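You operate a simulated robot arm through the tools that you are given. There is no shell and no other tool. Be economical: measure what you need, move in short steps, check, and stop when the job is done.

The job below is to be done with a simulated robot arm. You get a single attempt, and the scene is never put back.

TASK
Put the blue brush from the top of the fitting cart in the grey tub on the top of the fitting cart. Then take the orange cover from the top of the fitting cart and leave it on the ready mark. Then take the silver axle and put it on the good field. Then take the white pad from the top of the grey table and put it on the red card on the top of the grey table. Then put the strainer on the top of the grey table away on the back of the wash panel. Then fetch the brown box from the top of the grey table and set it on the red tray. Then fetch the brush and set it on the low shelf of the test stand. Then put the yellow roll on the low shelf of the test stand. Then take the orange wheel and put it on the top of the cool down rack. Then open the cage gate, take the blue housing from the top of the packing stand and put it on the floor of the dispatch cage, then shut the gate. Then put the red bracket from the second shelf from the bottom of the parts rack on the top of the delivery table. The order counts. Set down upright: silver axle, strainer, brown box, brush, yellow roll, housing, red bracket.

Only the result counts: the job must be done as asked and must still hold three seconds after the hand-in. Knocking over, shifting, dropping, spilling or breaking anything else fails it. Lids that push on must go on centred and level and be pressed home; caps that screw on are set level and turned clockwise until they are tight.

THE ROBOT
A 7-joint arm with a two-finger parallel gripper on a trunk, on a base that drives. Base frame: it is fixed to the floor where the robot stands at the start and does not move with it; the origin is under the middle of the robot, x ahead of it, y to its left, z up; the surface under the hand at the start is at about z = 860. Readings come in mm, rad, newtons and seconds.
With the tool pointing down near the work surface it reaches from about 380 to 800 mm from the robot's upright axis, wherever it stands. Its first joint turns from -2.496 to 2.496 rad. Places, roughly: back of the wash panel (29x25 cm) [7800, 8480, 760]; blue brush (4x4x11 cm) [500, -100, 900]; brown box [4750, 13750, 750]; brush (10x5x6 cm) [7200, 2800, 900]; cage gate [5500, -3800, 700]; floor of the dispatch cage [5500, -4000, 500]; good field (15x15 cm) [-1120, -740, 800]; grey tub [1250, -250, 1000]; housing [9500, -2750, 750]; low shelf of the test stand [8600, 2900, 300]; orange cover (6x6x4 cm) [700, -300, 900]; orange wheel (8x8x5 cm) [9500, 16700, 900]; ready mark (32x24 cm) [1560, -4180, 860]; red bracket (9x8x9 cm) [800, -4000, 500]; red card [5000, 14750, 750]; red tray [4750, 13250, 750]; silver axle (6x6x11 cm) [1300, -600, 900]; strainer (6x6x9 cm) [4900, 13000, 800]; top of the cool down rack [6200, 17100, 900]; top of the delivery table [-600, -4100, 700]; white pad (5x6x5 cm) [5200, 13300, 800]; yellow roll (5x5x10 cm) [8600, 2900, 800]. Payload 3 kg.
The TCP is the grasp point between the finger pads, 30 mm short of the fingertips. In the tool frame z runs along the fingers and y along their closing line. The gripper opens to 110 mm. The fingers are 20 mm wide and 10 mm thick; the gripper's body (48 by 112 mm) begins 55 mm behind the TCP.
Orientation is told as [roll, pitch, yaw] about the base's x, y, z axes, in that order, counted from this pose: with the fingers straight down and closing along the base's y, the tool's x points along the base's -x, its y along +y and its z along -z.

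THE INTERFACE
- The arm moves only by the tool drive_tool. Its argument "rows" is a list of rows, each an object (a shift or turn left out is 0, a gripper value left out holds the last) with "xyz": the shift along the base's x, y, z in units of 30 mm (1.0 is 30 mm), a list of three; "rot": the turn, a rotation vector about the base's x, y, z in units of 5 degrees (1.0 is 5 degrees), a list of three. In form: [{"xyz": [tx, ty, tz], "rot": [rx, ry, rz]}, ...]. A call has 1 to 20 rows; each row shifts and turns the commanded pose from where the row before left it. "claw" is the finger opening in mm, from 0 to 110, set as the call begins (left out, the last holds). A call with a number of a shift or a turn outside -1 to 1 is refused whole. A row lasts 0.2 s, in which the tool goes at most 50 mm and 0.15 rad; a call with a longer step from one row to the next is refused whole, and so is a gripper value outside its range. Where a pose cannot be reached the arm comes as near as it can. A force on the tool above 40 N (or 10 N above the force at the start of the call, whichever is more), or a blocked arm, ends the call early, and 0.2 s more pass. Each finger travels about 153 mm/s and halts on what it meets, pressing with about 23 N; the grip force reading is that of the motor and also rises with nothing between the fingers. The clock runs only during rows and for 0.2 s after the last one: add rows that do not move to give the fingers time. It gives the time, the measured TCP pose, the force on the tool (base axes), the opening and the grip force at its end, in the units of the frame above (readings bear some noise), with the torque about the TCP (base axes, N m) and any sound that the robot's microphone picked up.
- Cameras (640 x 400 px; columns grow to the right, rows downward): "scene" is now at [349.7, -504.2, 1354.7]; the picture's right is [0.00, -0.17, 0.99], its down [-0.36, 0.92, 0.16] and it looks along [-0.93, -0.36, -0.06] (base axes); focal length 214 px, centre (320, 200). "wrist" rides on the gripper at [72, 17, -103] in the tool frame; the picture's right is [-0.23, 0.97, 0.00], its down [-0.76, -0.18, -0.62] and it looks along [-0.61, -0.14, 0.78] (tool axes); focal length 222 px, centre (320, 200).
- camera(camera): a new picture of that camera. The clock stands still meanwhile.
- raise_lower(by): slides the trunk up (or, below 0, down) by that many mm; the arm and the scene camera ride with it, the base frame stays. It gives what a move gives, with no picture.
- drive_base(legs): drives the robot by 1 to 6 legs, each [ahead, turn to the left] in mm and rad, along the robot's own axes; the way and the turn of a leg run together, so that a leg with both is an arc; at most 1500 mm and 3.142 rad a leg. The arm and the cameras ride along, it lands a little off, and it stops where it bumps. It gives what a move gives.
- pan_tilt(pan, tilt): turns the head with the scene camera to pan (to the left, within 1.396 rad either way) and tilt (down, from -0.506 to 1.204), counted from straight ahead of the robot. It gives what a move gives.
- probe_pixels(camera, pixels): for up to 12 pixels [column, row] of the newest picture of that camera ("zoom" is the newest enlarged one), the place [x, y, z] in the base frame of the surface seen there, good to about 2 mm, but the place of the scene camera against the robot may be out by one fixed shift of up to 12 mm in any direction. The clock stands still meanwhile.
- inspect(camera, box): a new picture of the part [left, top, right, bottom] of that camera's present view, enlarged. The clock stands still meanwhile.
- job_done(): hands the job in; it is judged then, once.

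Work in short steps. Measure before you move; look again where a grasp or a placing could have gone wrong, and mend it. You have 378 turns and 342 pictures in all, those below and enlarged ones among them. Open the gripper and draw the arm clear of the work before you hand the job in, unless the task says otherwise; then end with one line.

The tools are called after "Call:" as a command line: name --argument value ..., lists and objects as JSON in quotes. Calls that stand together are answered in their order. drive_tool: Moves the arm, as the interface text tells. Its arguments: {"type":"object","properties":{"rows":{"type":"array"},"claw":{"type":"number"}},"required":["rows"]} The other tools are called the same way: raise_lower (by) slides the trunk up or down; drive_base (legs) drives the base; pan_tilt (pan, tilt) turns the head that bears the scene camera; camera (camera) takes a picture; probe_pixels (camera, pixels) gives the place of the surface under pixels of a picture; inspect (camera, box) takes an enlarged picture of a part of a camera's view; job_done () hands the job in.

At the start:

```text
time_s: 0.0
tcp_pos: [334.0, -443.4, 1227.2]
orientation: [0.0, 0.001, 0.002]
contact_force: [-0.9, -0.4, 0.0]
torque: [-0.03, -0.04, 0.0]
opening: 110.2
grasp_force: 0.0
trunk travel left (down, up): [-425.0, 65.0]
robot x, y, heading: [-1.7, 4.4, 0.001]
head pan, tilt: [-1.4, 1.201]
```

scene: 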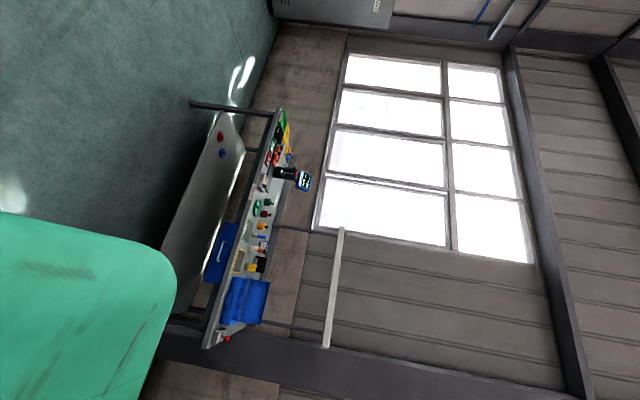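
wrist: 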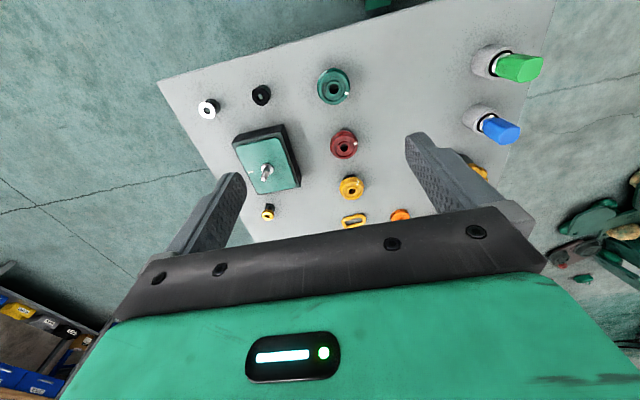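

The scene view looks off behind the robot and is rolled; I turn the head toward the cart ahead to get a usable view.

Call:
pan_tilt --pan -0.2 --tilt 0.6

Call:
camera --camera "scene"

```text
time_s: 1.4
tcp_pos: [333.9, -443.8, 1227.8]
orientation: [-0.001, 0.0, 0.001]
contact_force: [0.0, -0.6, 0.0]
torque: [0.01, 0.03, 0.01]
opening: 110.2
grasp_force: 0.0
trunk travel left (down, up): [-425.0, 65.0]
robot x, y, heading: [-1.8, 3.2, -0.0]
head pan, tilt: [-0.201, 0.6]
```

```text
339 pictures are left
```

scene: 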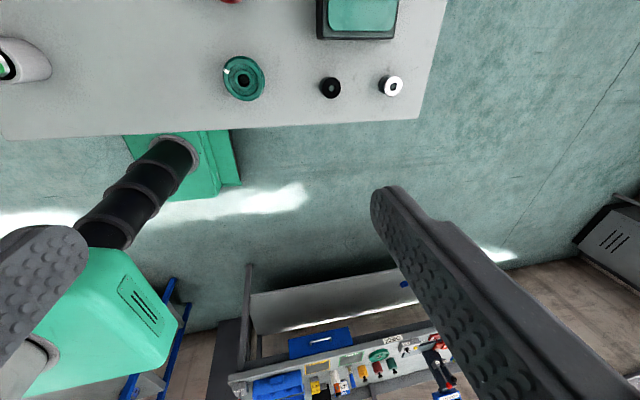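

The picture is unusual: cart top at upper left, fingers close by at lower right, a green pedestal with bellows at left. I probe several of these to learn where this camera stands.

Call:
probe_pixels --camera "scene" --pixels '[[360, 20], [243, 78], [330, 88], [391, 86], [200, 180], [150, 190], [100, 310], [400, 230], [500, 320], [40, 250], [420, 118], [320, 200]]'

Call:
probe_pixels --camera "wrist" --pixels '[[208, 108], [261, 95], [334, 86], [343, 143], [351, 188], [400, 214], [352, 220], [268, 212], [264, 160], [485, 172], [515, 68], [495, 125]]'

```text
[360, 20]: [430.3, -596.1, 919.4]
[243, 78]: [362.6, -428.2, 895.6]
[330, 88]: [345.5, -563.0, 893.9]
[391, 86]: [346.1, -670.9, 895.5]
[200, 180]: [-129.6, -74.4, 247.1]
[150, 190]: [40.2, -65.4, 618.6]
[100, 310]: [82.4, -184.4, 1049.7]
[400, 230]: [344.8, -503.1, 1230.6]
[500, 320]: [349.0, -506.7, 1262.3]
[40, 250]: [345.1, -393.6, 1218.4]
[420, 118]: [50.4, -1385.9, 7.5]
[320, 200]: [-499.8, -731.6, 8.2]
```

```text
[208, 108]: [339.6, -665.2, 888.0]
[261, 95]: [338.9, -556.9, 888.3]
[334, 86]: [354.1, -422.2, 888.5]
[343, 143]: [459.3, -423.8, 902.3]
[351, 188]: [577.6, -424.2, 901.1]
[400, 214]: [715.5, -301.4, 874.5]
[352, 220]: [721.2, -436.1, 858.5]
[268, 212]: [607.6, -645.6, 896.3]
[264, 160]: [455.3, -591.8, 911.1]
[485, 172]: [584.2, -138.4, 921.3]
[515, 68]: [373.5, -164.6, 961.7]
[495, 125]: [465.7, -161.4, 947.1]
```

The probes show that this camera sits beside the gripper, and that "straight ahead" of it points downward (its marks lie about (+7,-6,+7) off the wrist ones). I tilt up fully to look ahead.

Call:
pan_tilt --pan 0 --tilt -0.5

Call:
camera --camera "scene"

```text
time_s: 2.7
tcp_pos: [333.6, -442.7, 1227.4]
orientation: [0.001, 0.001, 0.002]
contact_force: [0.0, 0.3, -0.2]
torque: [0.01, 0.01, -0.01]
opening: 110.1
grasp_force: 0.0
trunk travel left (down, up): [-425.0, 65.0]
robot x, y, heading: [0.6, 1.6, 0.002]
head pan, tilt: [0.0, -0.499]
```

```text
338 pictures are left
```

scene: 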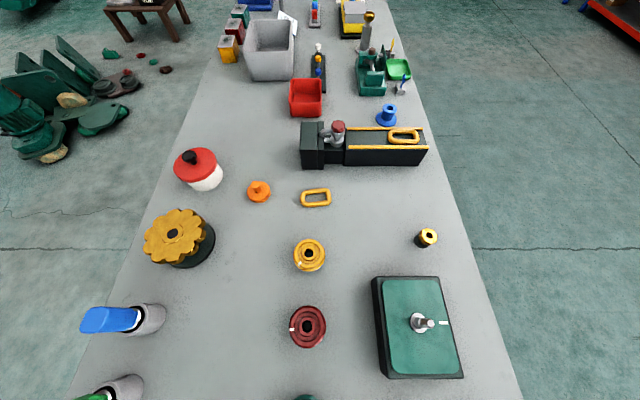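

A good view of the cart. I enlarge the near part and the far part to identify the brush, cover, tub and axle.

Call:
inspect --camera "scene" --box '[200, 0, 460, 160]'

Call:
inspect --camera "scene" --box '[60, 140, 380, 400]'

Call:
probe_pixels --camera "scene" --pixels '[[90, 320], [135, 320], [155, 320], [258, 186], [258, 197], [270, 60], [248, 32], [294, 28], [250, 70], [292, 70], [369, 16], [365, 48]]'

```text
2.46 times, centred on (330, 80) of scene
```

zoom: 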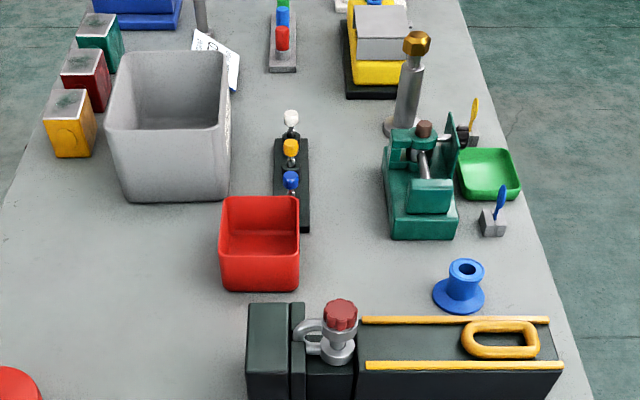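

```text
1.54 times, centred on (220, 270) of scene
```

zoom: 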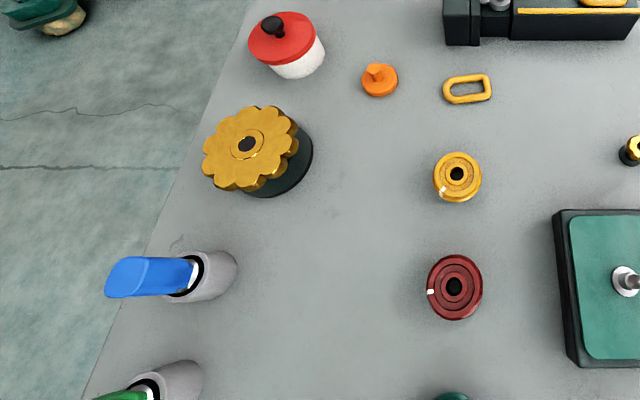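

```text
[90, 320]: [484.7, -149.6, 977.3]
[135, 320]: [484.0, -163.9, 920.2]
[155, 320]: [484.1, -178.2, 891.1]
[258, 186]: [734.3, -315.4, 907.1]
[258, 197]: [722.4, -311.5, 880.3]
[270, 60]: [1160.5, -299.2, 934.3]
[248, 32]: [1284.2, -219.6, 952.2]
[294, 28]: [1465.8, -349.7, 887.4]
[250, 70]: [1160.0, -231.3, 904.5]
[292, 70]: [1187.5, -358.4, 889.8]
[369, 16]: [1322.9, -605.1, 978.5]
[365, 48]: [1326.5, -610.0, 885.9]
```

The blue item stands upright at about (478,-155) with top near z 975. I move the hand above it at travel height and look with both cameras, which also shows whether the scene camera rides on the hand.

Call:
drive_tool --rows '[{"xyz": [0.4, 0.96, 0]}, {"xyz": [0.4, 0.96, 0]}, {"xyz": [0.4, 0.96, 0]}, {"xyz": [0.4, 0.96, 0]}, {"xyz": [0.4, 0.96, 0]}, {"xyz": [0.4, 0.96, 0]}, {"xyz": [0.4, 0.96, 0]}, {"xyz": [0.4, 0.96, 0]}, {"xyz": [0.4, 0.96, 0]}, {"xyz": [0.4, 0.96, 0]}]'

Call:
camera --camera "wrist"

Call:
camera --camera "scene"

```text
time_s: 4.9
tcp_pos: [453.4, -156.1, 1226.0]
orientation: [-0.002, 0.0, 0.002]
contact_force: [0.3, -0.3, -0.2]
torque: [0.05, 0.01, 0.01]
opening: 110.0
grasp_force: 0.1
trunk travel left (down, up): [-425.0, 65.0]
robot x, y, heading: [4.2, 0.3, 0.0]
head pan, tilt: [0.0, -0.499]
```

```text
335 pictures are left
```

wrist: 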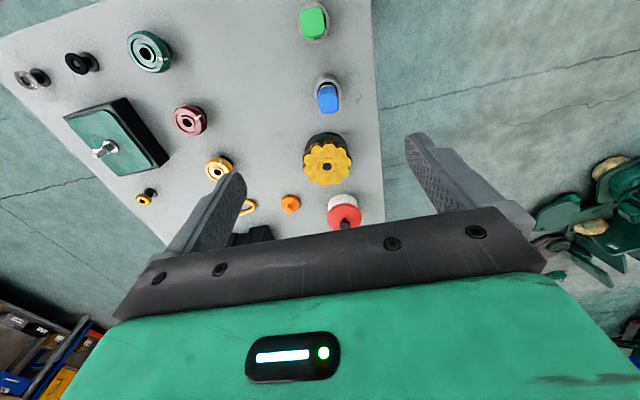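

```text
334 pictures are left
```

scene: 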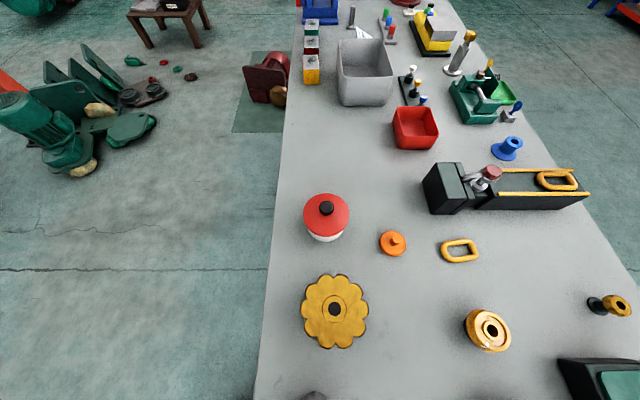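

The scene camera does ride with the hand. I enlarge the blue item in the wrist view and probe it.

Call:
inspect --camera "wrist" --box '[270, 0, 390, 130]'

Call:
probe_pixels --camera "wrist" --pixels '[[328, 98], [320, 98], [336, 98], [328, 90], [328, 107], [330, 78], [345, 95], [360, 110], [280, 95], [314, 24], [328, 84]]'

```text
3.08 times, centred on (330, 65) of wrist
```

zoom: 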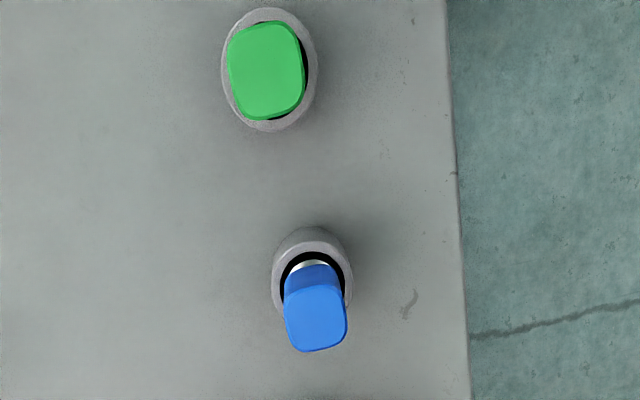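

```text
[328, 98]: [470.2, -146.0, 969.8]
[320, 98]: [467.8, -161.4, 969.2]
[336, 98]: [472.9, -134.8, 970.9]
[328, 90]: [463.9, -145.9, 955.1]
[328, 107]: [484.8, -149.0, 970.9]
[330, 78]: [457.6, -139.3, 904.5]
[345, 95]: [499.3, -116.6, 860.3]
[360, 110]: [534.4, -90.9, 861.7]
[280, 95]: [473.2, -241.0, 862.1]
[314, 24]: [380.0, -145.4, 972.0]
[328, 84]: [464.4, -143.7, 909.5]
```

The blue brush stands in a grey holder (rim ~905) with its handle top at z 971, centre about (476,-148). I open to 70 and come down over it to z ≈ 1000 first.

Call:
drive_tool --rows '[{"xyz": [0.38, 0.14, -1]}, {"xyz": [0.38, 0.13, -1]}, {"xyz": [0, 0, -1]}, {"xyz": [0, 0, -1]}, {"xyz": [0, 0, -1]}, {"xyz": [0, 0, -1]}, {"xyz": [0, 0, -1]}]' --claw 80

Call:
camera --camera "wrist"

```text
time_s: 6.5
tcp_pos: [476.5, -147.0, 1016.5]
orientation: [0.001, 0.0, 0.001]
contact_force: [-0.6, 0.2, 0.0]
torque: [0.0, 0.01, 0.02]
opening: 79.8
grasp_force: 0.0
trunk travel left (down, up): [-425.0, 65.0]
robot x, y, heading: [0.9, 0.7, 0.001]
head pan, tilt: [0.0, -0.499]
```

```text
332 pictures are left
```

wrist: 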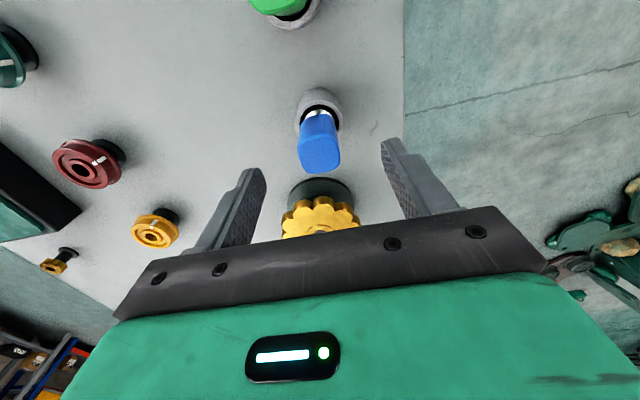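

The brush is centred between the fingers. I go down 68 mm then close on the handle.

Call:
drive_tool --rows '[{"xyz": [0, 0, -0.8]}, {"xyz": [0, 0, -0.8]}, {"xyz": [0, 0, -0.67]}]'

Call:
drive_tool --rows '[{}, {}, {}, {}]' --claw 0

Call:
drive_tool --rows '[{"xyz": [0, 0, 0.5]}, {"xyz": [0, 0, 0.8]}, {"xyz": [0, 0, 0.8]}, {"xyz": [0, 0, 0.8]}, {"xyz": [0, 0, 0.8]}, {"xyz": [0, 0, 0.8]}]'

Call:
camera --camera "wrist"

```text
time_s: 7.3
tcp_pos: [476.9, -147.3, 949.5]
orientation: [0.001, 0.0, 0.001]
contact_force: [0.6, 0.0, -0.5]
torque: [0.01, 0.01, 0.0]
opening: 79.8
grasp_force: 0.1
trunk travel left (down, up): [-425.0, 65.0]
robot x, y, heading: [0.2, 0.3, 0.001]
head pan, tilt: [0.0, -0.499]
```

```text
time_s: 8.3
tcp_pos: [477.2, -148.1, 948.2]
orientation: [-0.001, 0.001, 0.001]
contact_force: [-0.9, 0.9, 0.3]
torque: [-0.02, 0.03, -0.03]
opening: 29.1
grasp_force: 23.0
trunk travel left (down, up): [-425.0, 65.0]
robot x, y, heading: [1.5, 3.7, 0.002]
head pan, tilt: [0.0, -0.499]
```

```text
time_s: 9.7
tcp_pos: [477.2, -148.0, 1084.4]
orientation: [-0.001, 0.0, 0.002]
contact_force: [0.4, 0.7, 0.4]
torque: [0.02, 0.04, 0.01]
opening: 29.2
grasp_force: 22.7
trunk travel left (down, up): [-425.0, 65.0]
robot x, y, heading: [0.6, 5.5, -0.002]
head pan, tilt: [0.0, -0.499]
```

```text
331 pictures are left
```

wrist: 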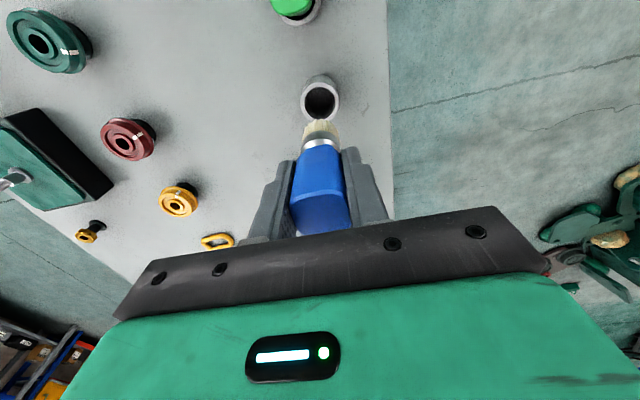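

The brush is out, with bristles. I raise the hand to survey height and look for free floor on the left of the cart.

Call:
drive_tool --rows '[{"xyz": [0, 0, 1]}, {"xyz": [0, 0, 1]}, {"xyz": [0, 0, 1]}, {"xyz": [0, 0, 1]}, {"xyz": [0, 0, 1]}, {"xyz": [0, 0, 1]}]'

Call:
camera --camera "scene"

Call:
pan_tilt --pan 0.9 --tilt -0.4

Call:
camera --camera "scene"

```text
time_s: 11.1
tcp_pos: [477.2, -145.7, 1264.0]
orientation: [-0.001, -0.001, 0.001]
contact_force: [-0.3, 0.4, -0.7]
torque: [-0.02, -0.01, 0.0]
opening: 29.1
grasp_force: 22.7
trunk travel left (down, up): [-425.0, 65.0]
robot x, y, heading: [-1.3, 4.6, -0.002]
head pan, tilt: [0.0, -0.499]
```

```text
330 pictures are left
```

scene: 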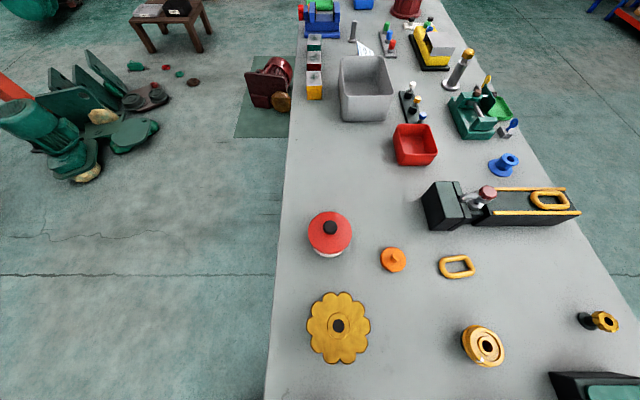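

```text
time_s: 12.3
tcp_pos: [477.4, -146.9, 1263.7]
orientation: [0.0, 0.0, 0.001]
contact_force: [0.2, -0.4, -0.8]
torque: [-0.02, -0.01, -0.01]
opening: 29.3
grasp_force: 23.5
trunk travel left (down, up): [-425.0, 65.0]
robot x, y, heading: [-1.4, 3.6, 0.003]
head pan, tilt: [0.901, -0.4]
```

```text
329 pictures are left
```

scene: 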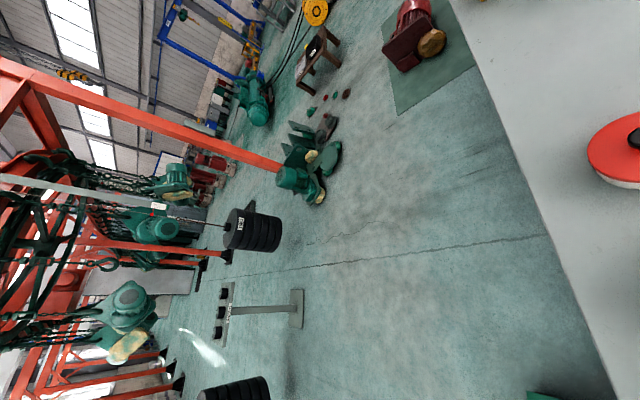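

I probe the floor items' positions in this view: mat, red machine, pile, weight stacks, T-shaped beam and the edge of the cart.

Call:
probe_pixels --camera "scene" --pixels '[[398, 112], [400, 62], [433, 45], [475, 66], [322, 198], [343, 150], [275, 245], [302, 300], [265, 385], [570, 250], [345, 94], [318, 90]]'

Call:
inspect --camera "scene" --box '[180, 0, 500, 200]'

```text
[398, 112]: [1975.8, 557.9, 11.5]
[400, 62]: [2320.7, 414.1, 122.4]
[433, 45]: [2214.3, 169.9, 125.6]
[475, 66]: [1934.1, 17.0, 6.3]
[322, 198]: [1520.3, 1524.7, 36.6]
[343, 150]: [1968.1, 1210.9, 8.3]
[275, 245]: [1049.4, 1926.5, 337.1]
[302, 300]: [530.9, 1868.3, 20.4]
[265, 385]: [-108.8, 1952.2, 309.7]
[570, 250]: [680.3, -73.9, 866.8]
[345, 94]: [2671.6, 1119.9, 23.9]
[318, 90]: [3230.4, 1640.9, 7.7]
```

```text
2.00 times, centred on (340, 100) of scene
```

zoom: 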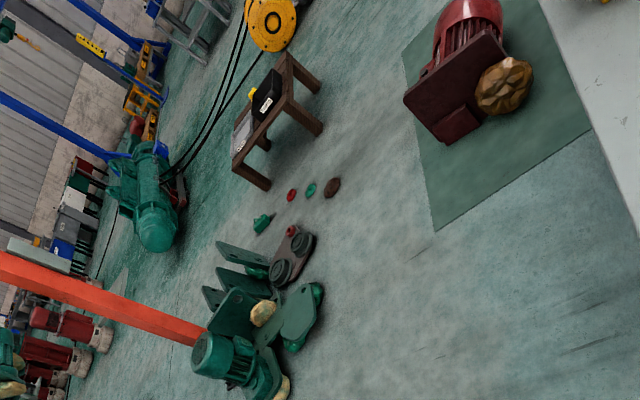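

The corridor between the cart's left edge (y≈-80) and the pile (y≈1200+) is free up to x≈1930. I look back at the robot's own base to know its footprint.

Call:
pan_tilt --pan 0.3 --tilt 0.7

Call:
camera --camera "scene"

```text
time_s: 13.7
tcp_pos: [477.6, -147.9, 1262.9]
orientation: [0.0, 0.0, 0.002]
contact_force: [-0.3, -1.0, -0.3]
torque: [-0.02, 0.04, -0.01]
opening: 29.4
grasp_force: 22.7
trunk travel left (down, up): [-425.0, 65.0]
robot x, y, heading: [2.8, 1.0, -0.001]
head pan, tilt: [0.3, 0.7]
```

```text
327 pictures are left
```

scene: 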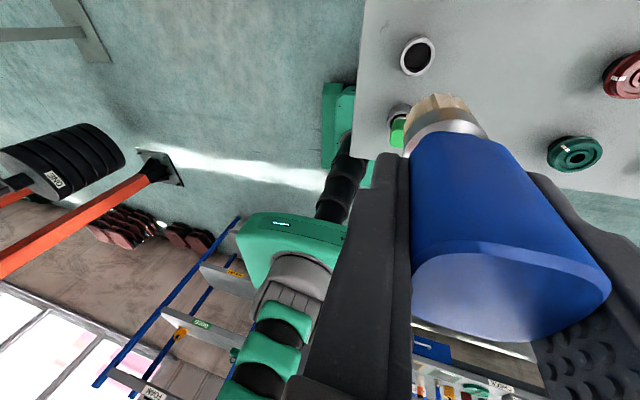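

I probe the visible corners of the green base.

Call:
probe_pixels --camera "scene" --pixels '[[325, 88], [324, 160], [338, 90], [345, 130], [337, 160], [370, 180], [318, 90], [175, 178], [240, 225]]'

Call:
inspect --camera "scene" --box '[280, 60, 400, 200]'

```text
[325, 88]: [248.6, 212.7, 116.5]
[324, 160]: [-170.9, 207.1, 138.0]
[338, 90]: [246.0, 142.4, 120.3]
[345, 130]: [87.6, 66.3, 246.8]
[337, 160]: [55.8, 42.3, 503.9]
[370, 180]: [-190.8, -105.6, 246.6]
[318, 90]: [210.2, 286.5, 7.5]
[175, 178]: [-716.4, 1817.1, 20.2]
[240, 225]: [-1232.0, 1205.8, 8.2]
```

```text
2.86 times, centred on (340, 130) of scene
```

zoom: 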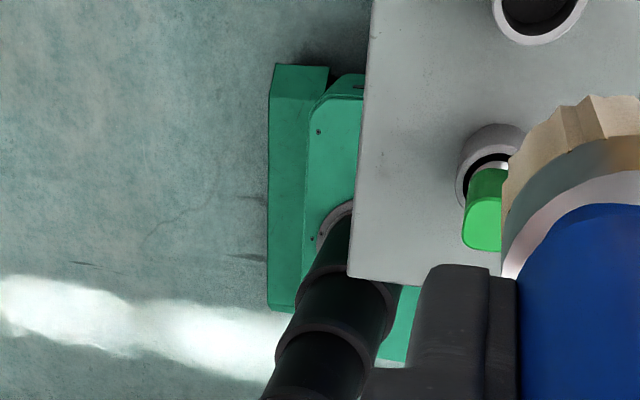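

The base is about ±250 by ±215 mm. I back off 250, swing left, and enter the lane at y≈310 along the cart's left side, then check.

Call:
drive_base --legs '[[-250, 0], [0, 0.7], [480, 0], [0, -0.7], [400, 0]]'

Call:
pan_tilt --pan 0 --tilt -0.4

Call:
camera --camera "scene"

```text
time_s: 23.9
tcp_pos: [993.0, 161.1, 1263.7]
orientation: [0.0, 0.001, -0.003]
contact_force: [0.1, 0.5, -1.1]
torque: [0.04, 0.03, 0.0]
opening: 29.4
grasp_force: 22.9
trunk travel left (down, up): [-425.0, 65.0]
robot x, y, heading: [517.1, 320.1, -0.007]
head pan, tilt: [0.3, 0.7]
```

```text
time_s: 25.2
tcp_pos: [991.5, 160.2, 1264.3]
orientation: [0.001, -0.001, 0.0]
contact_force: [-0.1, 0.1, -1.2]
torque: [-0.03, -0.02, 0.03]
opening: 29.2
grasp_force: 22.6
trunk travel left (down, up): [-425.0, 65.0]
robot x, y, heading: [515.5, 316.2, -0.005]
head pan, tilt: [0.0, -0.4]
```

```text
325 pictures are left
```

scene: 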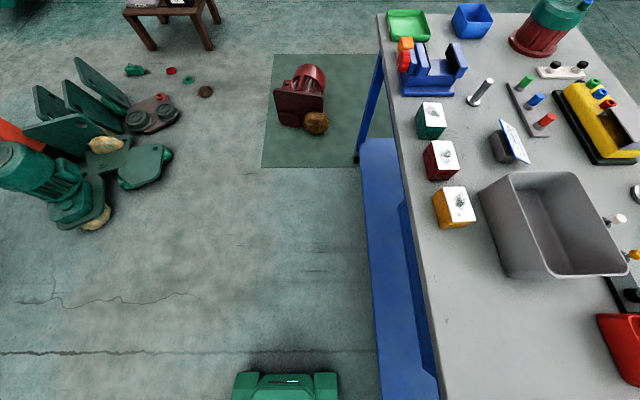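

I'm in the lane beside the cart, tub ahead-right at (550,225). I drive 400 more and probe the tub.

Call:
drive_base --legs '[[400, 0]]'

Call:
pan_tilt --pan -0.5 --tilt -0.1

Call:
camera --camera "scene"

```text
time_s: 27.7
tcp_pos: [1394.9, 160.2, 1264.2]
orientation: [-0.002, 0.0, -0.004]
contact_force: [0.2, -0.4, -1.0]
torque: [0.0, 0.0, 0.01]
opening: 29.0
grasp_force: 22.5
trunk travel left (down, up): [-425.0, 65.0]
robot x, y, heading: [916.9, 314.6, -0.001]
head pan, tilt: [0.0, -0.4]
```

```text
time_s: 28.6
tcp_pos: [1395.5, 159.5, 1264.2]
orientation: [0.0, 0.001, -0.003]
contact_force: [-0.7, -0.6, -0.7]
torque: [0.01, 0.0, 0.03]
opening: 29.3
grasp_force: 22.9
trunk travel left (down, up): [-425.0, 65.0]
robot x, y, heading: [914.7, 316.2, -0.0]
head pan, tilt: [-0.499, -0.099]
```

```text
324 pictures are left
```

scene: 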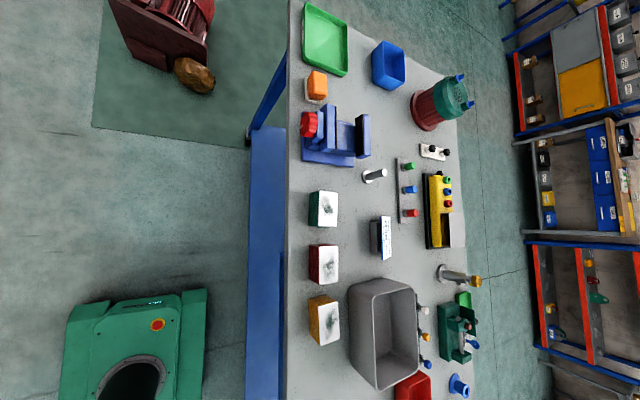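

Tub at (385,335). I probe its rim, floor, and neighbours.

Call:
probe_pixels --camera "scene" --pixels '[[352, 290], [405, 281], [380, 385], [418, 350], [385, 335], [400, 320], [375, 320], [395, 350], [322, 330], [459, 276], [478, 283], [420, 375]]'

```text
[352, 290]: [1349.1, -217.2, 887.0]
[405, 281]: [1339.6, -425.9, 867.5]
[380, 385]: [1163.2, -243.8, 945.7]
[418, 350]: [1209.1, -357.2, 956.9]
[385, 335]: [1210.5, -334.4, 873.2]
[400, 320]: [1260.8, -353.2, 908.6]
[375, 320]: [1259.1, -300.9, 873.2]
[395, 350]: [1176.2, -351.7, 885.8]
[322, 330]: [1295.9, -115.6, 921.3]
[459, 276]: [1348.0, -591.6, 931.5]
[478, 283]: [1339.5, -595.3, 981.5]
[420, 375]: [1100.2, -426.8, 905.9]
```

Tub inside spans about x 1165–1330, y -355…-225, floor z ≈866. I carry the brush over its middle (1240,-290).

Call:
drive_tool --rows '[{"xyz": [-0.32, -0.94, 0]}, {"xyz": [-0.32, -0.94, 0]}, {"xyz": [-0.32, -0.94, 0]}, {"xyz": [-0.32, -0.94, 0]}, {"xyz": [-0.32, -0.94, 0]}, {"xyz": [-0.32, -0.94, 0]}, {"xyz": [-0.32, -0.94, 0]}, {"xyz": [-0.32, -0.94, 0]}, {"xyz": [-0.32, -0.94, 0]}, {"xyz": [-0.32, -0.94, 0]}, {"xyz": [-0.32, -0.94, 0]}, {"xyz": [-0.32, -0.94, 0]}, {"xyz": [-0.32, -0.94, 0]}, {"xyz": [-0.32, -0.94, 0]}, {"xyz": [-0.32, -0.94, 0]}, {"xyz": [-0.32, -0.94, 0]}]'

Call:
camera --camera "wrist"

```text
time_s: 32.0
tcp_pos: [1240.0, -291.5, 1263.6]
orientation: [-0.001, 0.001, -0.002]
contact_force: [-0.8, -0.1, -0.2]
torque: [0.0, 0.0, 0.0]
opening: 29.4
grasp_force: 23.0
trunk travel left (down, up): [-425.0, 65.0]
robot x, y, heading: [914.6, 317.8, -0.005]
head pan, tilt: [-0.499, -0.099]
```

```text
323 pictures are left
```

wrist: 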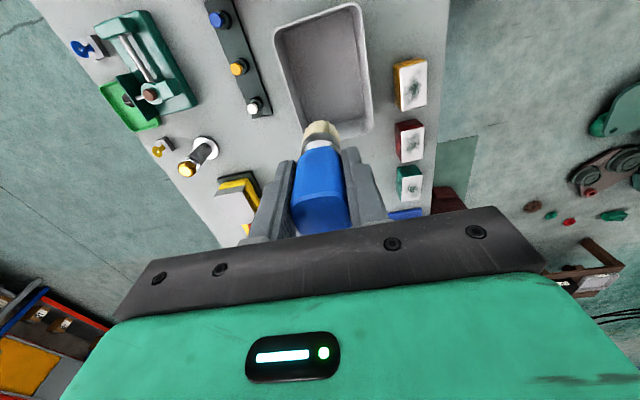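

I probe the tub floor and rim corners with the wrist camera to refine the centre.

Call:
probe_pixels --camera "wrist" --pixels '[[280, 30], [358, 10], [369, 115], [315, 60], [325, 90], [345, 128], [297, 105], [300, 115], [370, 90], [286, 60]]'

```text
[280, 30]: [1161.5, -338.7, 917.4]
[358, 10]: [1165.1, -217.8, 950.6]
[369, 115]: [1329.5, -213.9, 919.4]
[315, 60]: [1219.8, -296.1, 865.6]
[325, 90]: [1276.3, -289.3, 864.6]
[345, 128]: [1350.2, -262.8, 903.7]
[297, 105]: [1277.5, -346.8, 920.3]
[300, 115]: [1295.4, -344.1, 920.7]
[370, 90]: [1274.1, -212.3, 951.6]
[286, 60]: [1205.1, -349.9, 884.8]
```

Centre is about (1247,-282), floor 865. I adjust and lower until the brush is just above the floor (TCP ≈ 953).

Call:
drive_tool --rows '[{"xyz": [0.25, 0.3, 0]}, {"xyz": [0, 0, -1]}, {"xyz": [0, 0, -1]}, {"xyz": [0, 0, -1]}, {"xyz": [0, 0, -1]}, {"xyz": [0, 0, -1]}, {"xyz": [0, 0, -1]}, {"xyz": [0, 0, -1]}, {"xyz": [0, 0, -1]}, {"xyz": [0, 0, -0.8]}, {"xyz": [0, 0, -0.8]}, {"xyz": [0, 0, -0.5]}, {}]'

Call:
camera --camera "wrist"

```text
time_s: 34.8
tcp_pos: [1248.0, -282.6, 961.1]
orientation: [0.001, 0.0, -0.004]
contact_force: [0.5, -0.4, -1.1]
torque: [0.01, 0.02, 0.0]
opening: 29.3
grasp_force: 22.6
trunk travel left (down, up): [-425.0, 65.0]
robot x, y, heading: [916.7, 317.1, -0.01]
head pan, tilt: [-0.499, -0.099]
```

```text
322 pictures are left
```

wrist: 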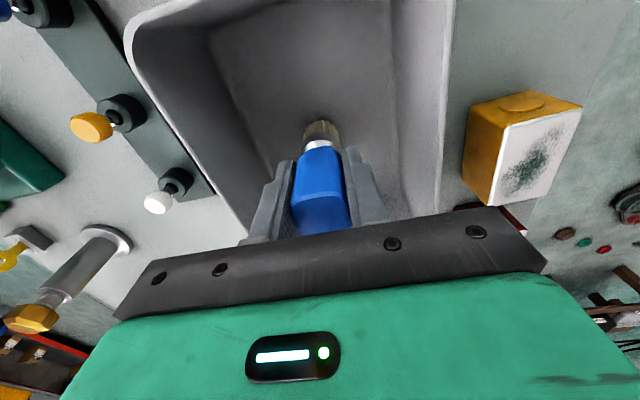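

The brush hangs inside the tub. I lower gently in small steps to touch, then release slowly.

Call:
drive_tool --rows '[{"xyz": [0, 0, -0.15]}, {"xyz": [0, 0, -0.15]}, {}]'

Call:
drive_tool --rows '[{}, {}]' --claw 55

Call:
drive_tool --rows '[{"xyz": [0, 0, 1]}, {"xyz": [0, 0, 1]}, {"xyz": [0, 0, 1]}, {"xyz": [0, 0, 1]}, {"xyz": [0, 0, 1]}, {"xyz": [0, 0, 1]}, {"xyz": [0, 0, 1]}, {"xyz": [0, 0, 1]}, {"xyz": [0, 0, 1]}, {"xyz": [0, 0, 1]}]'

Call:
camera --camera "wrist"

```text
time_s: 35.6
tcp_pos: [1247.6, -283.2, 952.2]
orientation: [0.001, -0.001, -0.005]
contact_force: [0.0, 0.8, -0.4]
torque: [0.01, -0.02, -0.03]
opening: 29.4
grasp_force: 23.4
trunk travel left (down, up): [-425.0, 65.0]
robot x, y, heading: [920.5, 316.6, -0.001]
head pan, tilt: [-0.499, -0.099]
```

```text
time_s: 36.2
tcp_pos: [1247.8, -283.1, 952.5]
orientation: [-0.001, 0.0, -0.004]
contact_force: [-0.1, -0.7, -0.2]
torque: [-0.01, -0.04, 0.03]
opening: 55.3
grasp_force: 0.1
trunk travel left (down, up): [-425.0, 65.0]
robot x, y, heading: [919.5, 312.9, -0.007]
head pan, tilt: [-0.499, -0.099]
```

```text
time_s: 38.4
tcp_pos: [1249.0, -281.3, 1254.3]
orientation: [0.002, 0.0, -0.002]
contact_force: [0.0, 0.1, -0.7]
torque: [0.01, 0.0, -0.01]
opening: 55.0
grasp_force: 0.0
trunk travel left (down, up): [-425.0, 65.0]
robot x, y, heading: [919.7, 318.1, -0.002]
head pan, tilt: [-0.499, -0.099]
```

```text
321 pictures are left
```

wrist: 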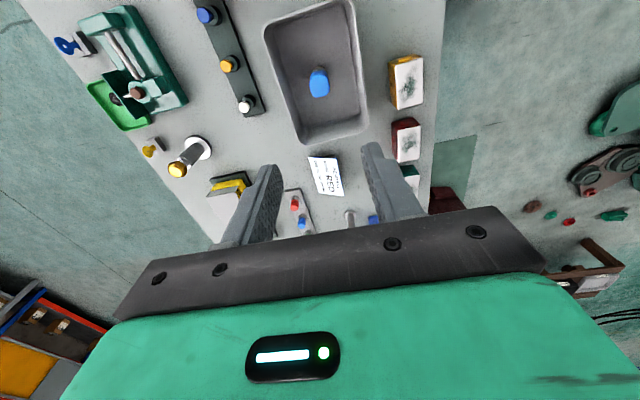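

The brush stands in the tub. Next the orange cover near (722,-305): I carry the hand over it.

Call:
drive_tool --rows '[{"xyz": [-0.98, -0.05, 0]}, {"xyz": [-0.98, -0.05, 0]}, {"xyz": [-0.98, -0.05, 0]}, {"xyz": [-0.98, -0.05, 0]}, {"xyz": [-0.98, -0.05, 0]}, {"xyz": [-0.98, -0.05, 0]}, {"xyz": [-0.98, -0.05, 0]}, {"xyz": [-0.98, -0.05, 0]}, {"xyz": [-0.98, -0.05, 0]}, {"xyz": [-0.98, -0.05, 0]}, {"xyz": [-0.98, -0.05, 0]}, {"xyz": [-0.98, -0.05, 0]}, {"xyz": [-0.98, -0.05, 0]}, {"xyz": [-0.98, -0.05, 0]}, {"xyz": [-0.98, -0.05, 0]}, {"xyz": [-0.98, -0.05, 0]}, {"xyz": [-0.98, -0.05, 0]}, {"xyz": [-0.98, -0.05, 0]}, {"xyz": [-0.98, -0.05, 0]}]' --claw 80

Call:
camera --camera "wrist"

```text
time_s: 42.4
tcp_pos: [688.6, -312.8, 1252.4]
orientation: [0.0, 0.0, 0.0]
contact_force: [0.8, 0.4, -0.6]
torque: [0.03, 0.01, -0.02]
opening: 80.0
grasp_force: 0.1
trunk travel left (down, up): [-425.0, 65.0]
robot x, y, heading: [913.9, 314.8, -0.003]
head pan, tilt: [-0.499, -0.099]
```

```text
320 pictures are left
```

wrist: 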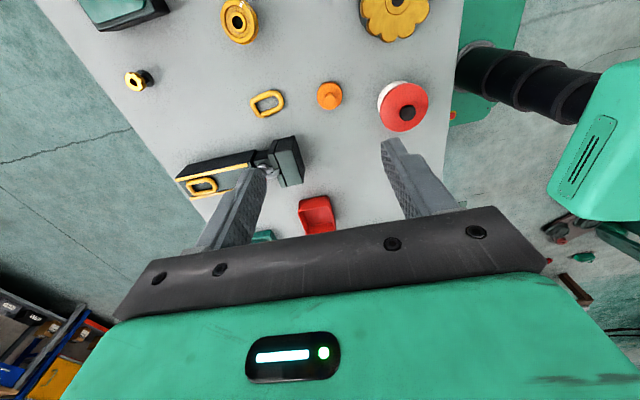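

The cover is at (329,95). I enlarge and probe it.

Call:
inspect --camera "wrist" --box '[290, 65, 370, 125]'

Call:
probe_pixels --camera "wrist" --pixels '[[329, 88], [333, 101], [318, 95], [342, 95], [330, 107], [328, 83], [405, 85], [283, 103], [393, 93], [316, 88]]'

```text
6.67 times, centred on (330, 95) of wrist
```

zoom: 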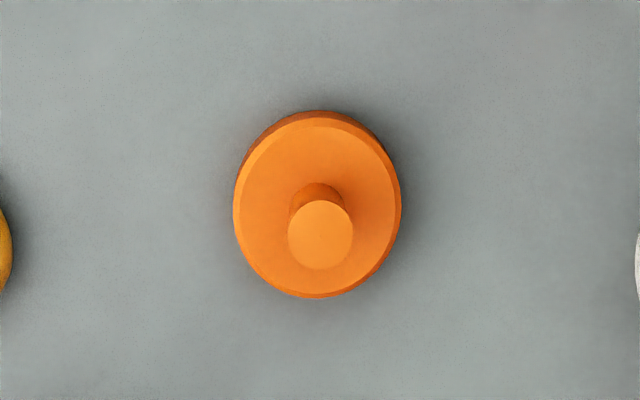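

```text
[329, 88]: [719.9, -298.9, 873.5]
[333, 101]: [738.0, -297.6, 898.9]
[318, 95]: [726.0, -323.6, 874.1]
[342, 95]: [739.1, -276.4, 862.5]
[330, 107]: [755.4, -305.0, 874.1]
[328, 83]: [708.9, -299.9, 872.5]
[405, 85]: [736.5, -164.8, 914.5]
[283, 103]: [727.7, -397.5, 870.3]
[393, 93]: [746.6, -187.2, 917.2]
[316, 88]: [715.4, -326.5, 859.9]
```

The cover is a disc (z 860–874) with a knob up to 899, centred about (733,-301). I descend over it to z ≈ 950 with 60 mm opening, then check.

Call:
drive_tool --rows '[{"xyz": [0.75, 0.2, -0.5]}, {"xyz": [0.73, 0.2, -0.5]}, {"xyz": [0, 0, -1]}, {"xyz": [0, 0, -1]}, {"xyz": [0, 0, -1]}, {"xyz": [0, 0, -1]}, {"xyz": [0, 0, -1]}, {"xyz": [0, 0, -1]}, {"xyz": [0, 0, -1]}, {"xyz": [0, 0, -1]}, {"xyz": [0, 0, -1]}, {}]' --claw 60

Call:
camera --camera "wrist"

```text
time_s: 45.0
tcp_pos: [733.0, -299.0, 952.1]
orientation: [-0.001, 0.001, -0.003]
contact_force: [-0.9, -0.2, 0.2]
torque: [0.04, 0.03, 0.04]
opening: 60.1
grasp_force: 0.1
trunk travel left (down, up): [-425.0, 65.0]
robot x, y, heading: [917.1, 314.7, -0.001]
head pan, tilt: [-0.499, -0.099]
```

```text
318 pictures are left
```

wrist: 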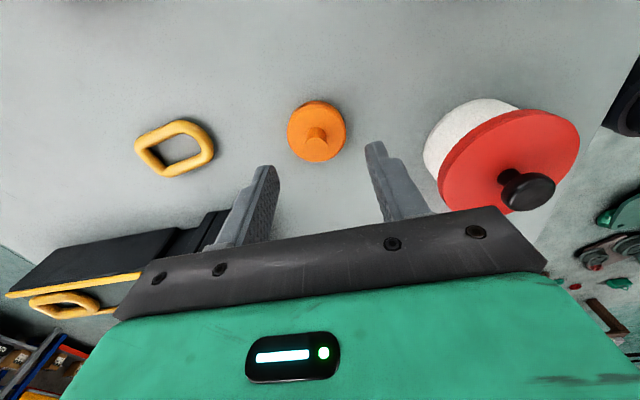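

I probe the knob once more from close up.

Call:
probe_pixels --camera "wrist" --pixels '[[317, 135], [309, 136], [325, 136], [317, 130], [317, 150], [289, 130], [345, 128], [318, 101]]'

```text
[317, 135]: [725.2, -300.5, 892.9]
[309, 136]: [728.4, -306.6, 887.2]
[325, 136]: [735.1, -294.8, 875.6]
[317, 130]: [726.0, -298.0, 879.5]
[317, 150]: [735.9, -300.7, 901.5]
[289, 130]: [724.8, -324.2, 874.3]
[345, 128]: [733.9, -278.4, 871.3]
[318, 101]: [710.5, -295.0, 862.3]
```

Knob centre is about (735,-301). I lower to TCP 908 (tips just above the disc) and close.

Call:
drive_tool --rows '[{"xyz": [0.07, -0.05, -0.75]}, {"xyz": [0, 0, -0.7]}, {}]'

Call:
drive_tool --rows '[{}, {}, {}, {}]' --claw 0

Call:
drive_tool --rows '[{"xyz": [0, 0, 0.4]}, {"xyz": [0, 0, 0.8]}, {"xyz": [0, 0, 0.8]}, {"xyz": [0, 0, 0.8]}, {"xyz": [0, 0, 1]}, {"xyz": [0, 0, 1]}, {"xyz": [0, 0, 1]}, {"xyz": [0, 0, 1]}, {"xyz": [0, 0, 1]}, {"xyz": [0, 0, 1]}, {"xyz": [0, 0, 1]}, {"xyz": [0, 0, 1]}]'

Call:
camera --camera "wrist"

```text
time_s: 45.8
tcp_pos: [735.5, -300.8, 908.2]
orientation: [0.0, 0.0, -0.004]
contact_force: [-0.4, -0.6, 0.7]
torque: [0.01, 0.01, 0.02]
opening: 60.1
grasp_force: 0.1
trunk travel left (down, up): [-425.0, 65.0]
robot x, y, heading: [916.8, 316.9, -0.004]
head pan, tilt: [-0.499, -0.099]
```

```text
time_s: 46.8
tcp_pos: [737.3, -300.8, 910.2]
orientation: [-0.001, 0.0, -0.003]
contact_force: [0.2, -2.3, 2.2]
torque: [0.0, -0.05, 0.0]
opening: 17.3
grasp_force: 23.3
trunk travel left (down, up): [-425.0, 65.0]
robot x, y, heading: [918.6, 314.9, -0.009]
head pan, tilt: [-0.499, -0.099]
```

```text
time_s: 49.4
tcp_pos: [734.9, -301.5, 1232.4]
orientation: [0.002, 0.0, -0.005]
contact_force: [-0.8, 0.6, -0.2]
torque: [0.03, 0.01, 0.02]
opening: 17.4
grasp_force: 23.1
trunk travel left (down, up): [-425.0, 65.0]
robot x, y, heading: [916.0, 316.6, -0.005]
head pan, tilt: [-0.499, -0.099]
```

```text
317 pictures are left
```

wrist: 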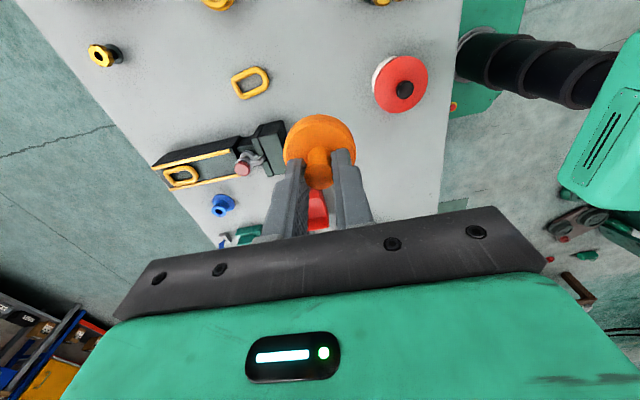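

The cover is held by its knob. I bring the hand round to the front of the robot before driving back out of the lane.

Call:
drive_tool --rows '[{"xyz": [1, 0.6, 0]}, {"xyz": [1, 0.6, 0]}, {"xyz": [1, 0.6, 0]}, {"xyz": [1, 0.6, 0]}, {"xyz": [1, 0.6, 0]}, {"xyz": [1, 0.6, 0]}, {"xyz": [1, 0.6, 0]}, {"xyz": [1, 0.6, 0]}, {"xyz": [1, 0.7, 0]}, {"xyz": [1, 0.7, 0]}, {"xyz": [1, 0.7, 0]}, {"xyz": [1, 0.7, 0]}, {"xyz": [1, 0.7, 0]}, {"xyz": [1, 0.8, 0]}, {"xyz": [1, 0.8, 0]}, {"xyz": [1, 0.8, 0]}, {"xyz": [1, 0.8, 0]}, {"xyz": [1, 1, 0]}, {"xyz": [1, 1, 0]}, {"xyz": [1, 1, 0]}]'

Call:
drive_base --legs '[[-1270, 0]]'

Call:
pan_tilt --pan -1.2 --tilt 0

Call:
camera --camera "scene"

```text
time_s: 53.6
tcp_pos: [1334.5, 133.3, 1234.6]
orientation: [0.001, 0.0, -0.004]
contact_force: [-0.5, -0.3, 0.4]
torque: [0.01, -0.01, -0.02]
opening: 17.6
grasp_force: 22.7
trunk travel left (down, up): [-425.0, 65.0]
robot x, y, heading: [917.4, 317.4, -0.007]
head pan, tilt: [-0.499, -0.099]
```

```text
time_s: 60.0
tcp_pos: [78.7, 139.1, 1234.2]
orientation: [-0.001, -0.001, -0.009]
contact_force: [0.2, 0.8, -0.6]
torque: [0.0, 0.01, 0.0]
opening: 17.4
grasp_force: 22.6
trunk travel left (down, up): [-425.0, 65.0]
robot x, y, heading: [-338.7, 321.6, -0.014]
head pan, tilt: [-0.499, -0.099]
```

```text
time_s: 61.0
tcp_pos: [78.7, 138.8, 1235.2]
orientation: [0.0, -0.001, -0.009]
contact_force: [0.1, 0.8, -0.8]
torque: [-0.03, -0.03, -0.01]
opening: 17.3
grasp_force: 23.3
trunk travel left (down, up): [-425.0, 65.0]
robot x, y, heading: [-340.4, 325.8, -0.013]
head pan, tilt: [-1.201, 0.0]
```

```text
316 pictures are left
```

scene: 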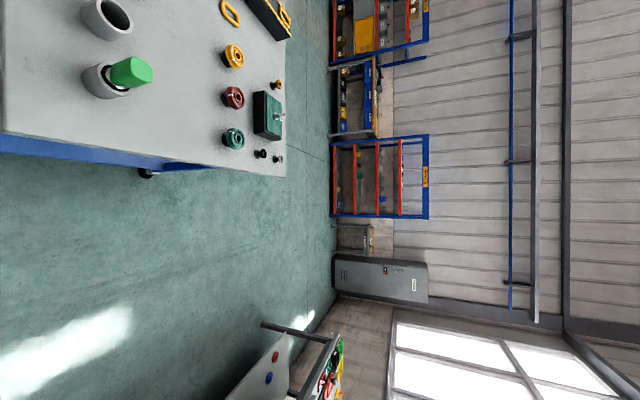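

Looking to the right: racks by the far wall and a bench at bottom (the good-field bench). I probe them.

Call:
probe_pixels --camera "scene" --pixels '[[285, 174], [266, 325], [330, 345], [333, 215], [333, 140], [335, 255], [335, 290], [333, 62], [300, 300], [270, 380], [335, 355]]'

Call:
inspect --camera "scene" --box '[300, 0, 460, 300]'

Call:
inspect --camera "scene" --box '[210, 280, 400, 400]'

```text
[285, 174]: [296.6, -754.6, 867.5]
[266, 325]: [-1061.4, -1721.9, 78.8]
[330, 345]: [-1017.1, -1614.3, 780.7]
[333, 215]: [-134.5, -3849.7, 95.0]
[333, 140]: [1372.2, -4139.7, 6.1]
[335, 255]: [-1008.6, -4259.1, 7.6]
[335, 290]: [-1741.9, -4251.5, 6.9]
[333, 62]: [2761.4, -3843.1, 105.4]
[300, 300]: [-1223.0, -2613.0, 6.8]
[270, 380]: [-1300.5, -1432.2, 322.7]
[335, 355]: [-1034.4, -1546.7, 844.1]
```

```text
1.33 times, centred on (380, 150) of scene
```

zoom: 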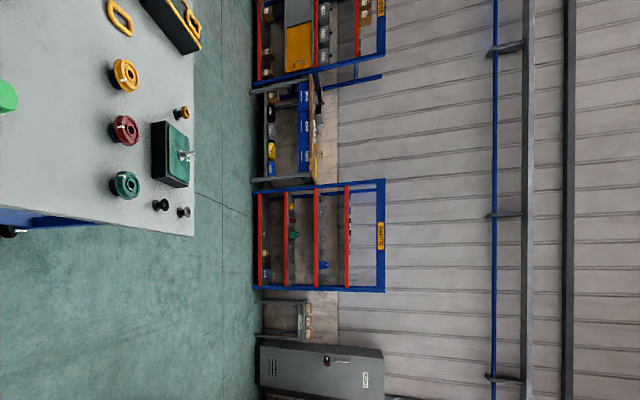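

```text
3.33 times, centred on (305, 340) of scene
```

zoom: 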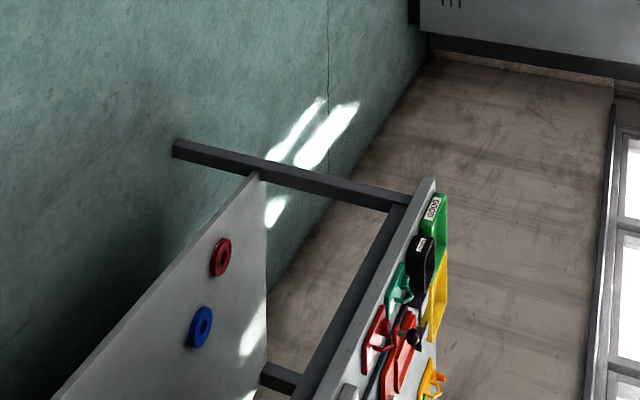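

Bench by the wall at x≈1370–2700 seems to hold the ready mark; the parts rack is at x≈-130…1300. I turn right, pass the cart's end and drive diagonally towards it, stopping short.

Call:
drive_base --legs '[[0, -1.557], [1367, 0], [0, 0.7], [1400, 0], [1350, 0], [0, -0.7]]'

Call:
pan_tilt --pan 0 --tilt -0.5

Call:
camera --camera "scene"

```text
time_s: 88.5
tcp_pos: [1249.4, -3554.2, 1235.3]
orientation: [0.0, 0.0, -1.569]
contact_force: [0.3, 0.1, -0.3]
torque: [0.02, 0.03, -0.05]
opening: 17.2
grasp_force: 23.7
trunk travel left (down, up): [-425.0, 65.0]
robot x, y, heading: [1459.2, -3138.6, -1.567]
head pan, tilt: [-1.201, 0.0]
```

```text
time_s: 89.9
tcp_pos: [1250.1, -3553.9, 1233.8]
orientation: [0.001, 0.001, -1.569]
contact_force: [-0.3, 0.1, -1.4]
torque: [0.01, -0.02, -0.01]
opening: 17.3
grasp_force: 22.3
trunk travel left (down, up): [-425.0, 65.0]
robot x, y, heading: [1457.8, -3133.5, -1.563]
head pan, tilt: [0.0, -0.499]
```

```text
313 pictures are left
```

scene: 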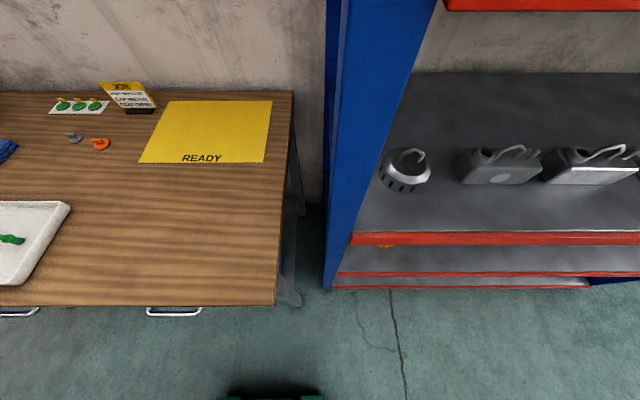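

The yellow READY mark is at (210,132). I probe its corners and the table edge.

Call:
probe_pixels --camera "scene" --pixels '[[165, 102], [271, 102], [264, 161], [140, 160], [210, 132], [277, 303], [140, 110], [328, 285], [600, 285], [100, 145], [345, 100]]'

```text
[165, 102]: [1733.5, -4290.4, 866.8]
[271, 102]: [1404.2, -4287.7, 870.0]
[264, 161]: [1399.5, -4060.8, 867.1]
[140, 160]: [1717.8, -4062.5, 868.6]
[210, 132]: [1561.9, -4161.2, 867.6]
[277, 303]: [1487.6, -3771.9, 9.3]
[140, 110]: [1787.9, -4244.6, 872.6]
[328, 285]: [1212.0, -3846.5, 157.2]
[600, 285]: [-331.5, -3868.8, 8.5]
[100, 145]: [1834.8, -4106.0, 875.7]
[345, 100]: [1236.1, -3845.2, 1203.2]
```

Mark centre ≈ (1560,-4172), z≈861. I move the hand left (away from the rack post) to x≈1560, then drive 340 mm closer.

Call:
drive_tool --rows '[{"xyz": [1, 0, 0]}, {"xyz": [1, 0, 0]}, {"xyz": [1, 0, 0]}, {"xyz": [1, 0, 0]}, {"xyz": [1, 0, 0]}, {"xyz": [1, 0, 0]}, {"xyz": [1, 0, 0]}, {"xyz": [1, 0, 0]}, {"xyz": [1, 0, 0]}, {"xyz": [1, 0, 0]}, {"xyz": [0.4, 0, 0]}]'

Call:
drive_base --legs '[[330, 0]]'

Call:
camera --camera "wrist"

```text
time_s: 92.3
tcp_pos: [1560.8, -3553.7, 1233.8]
orientation: [-0.001, 0.003, -1.57]
contact_force: [0.2, 0.9, -0.3]
torque: [0.01, -0.01, 0.02]
opening: 17.2
grasp_force: 23.3
trunk travel left (down, up): [-425.0, 65.0]
robot x, y, heading: [1453.4, -3137.3, -1.561]
head pan, tilt: [0.0, -0.499]
```

```text
time_s: 94.4
tcp_pos: [1564.3, -3884.3, 1233.6]
orientation: [0.0, 0.001, -1.568]
contact_force: [0.5, 0.1, 0.0]
torque: [0.02, 0.0, 0.01]
opening: 17.3
grasp_force: 22.9
trunk travel left (down, up): [-425.0, 65.0]
robot x, y, heading: [1460.9, -3464.4, -1.563]
head pan, tilt: [0.0, -0.499]
```

```text
312 pictures are left
```

wrist: 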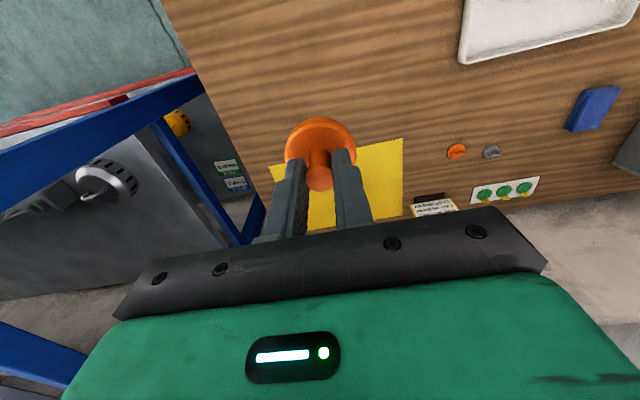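

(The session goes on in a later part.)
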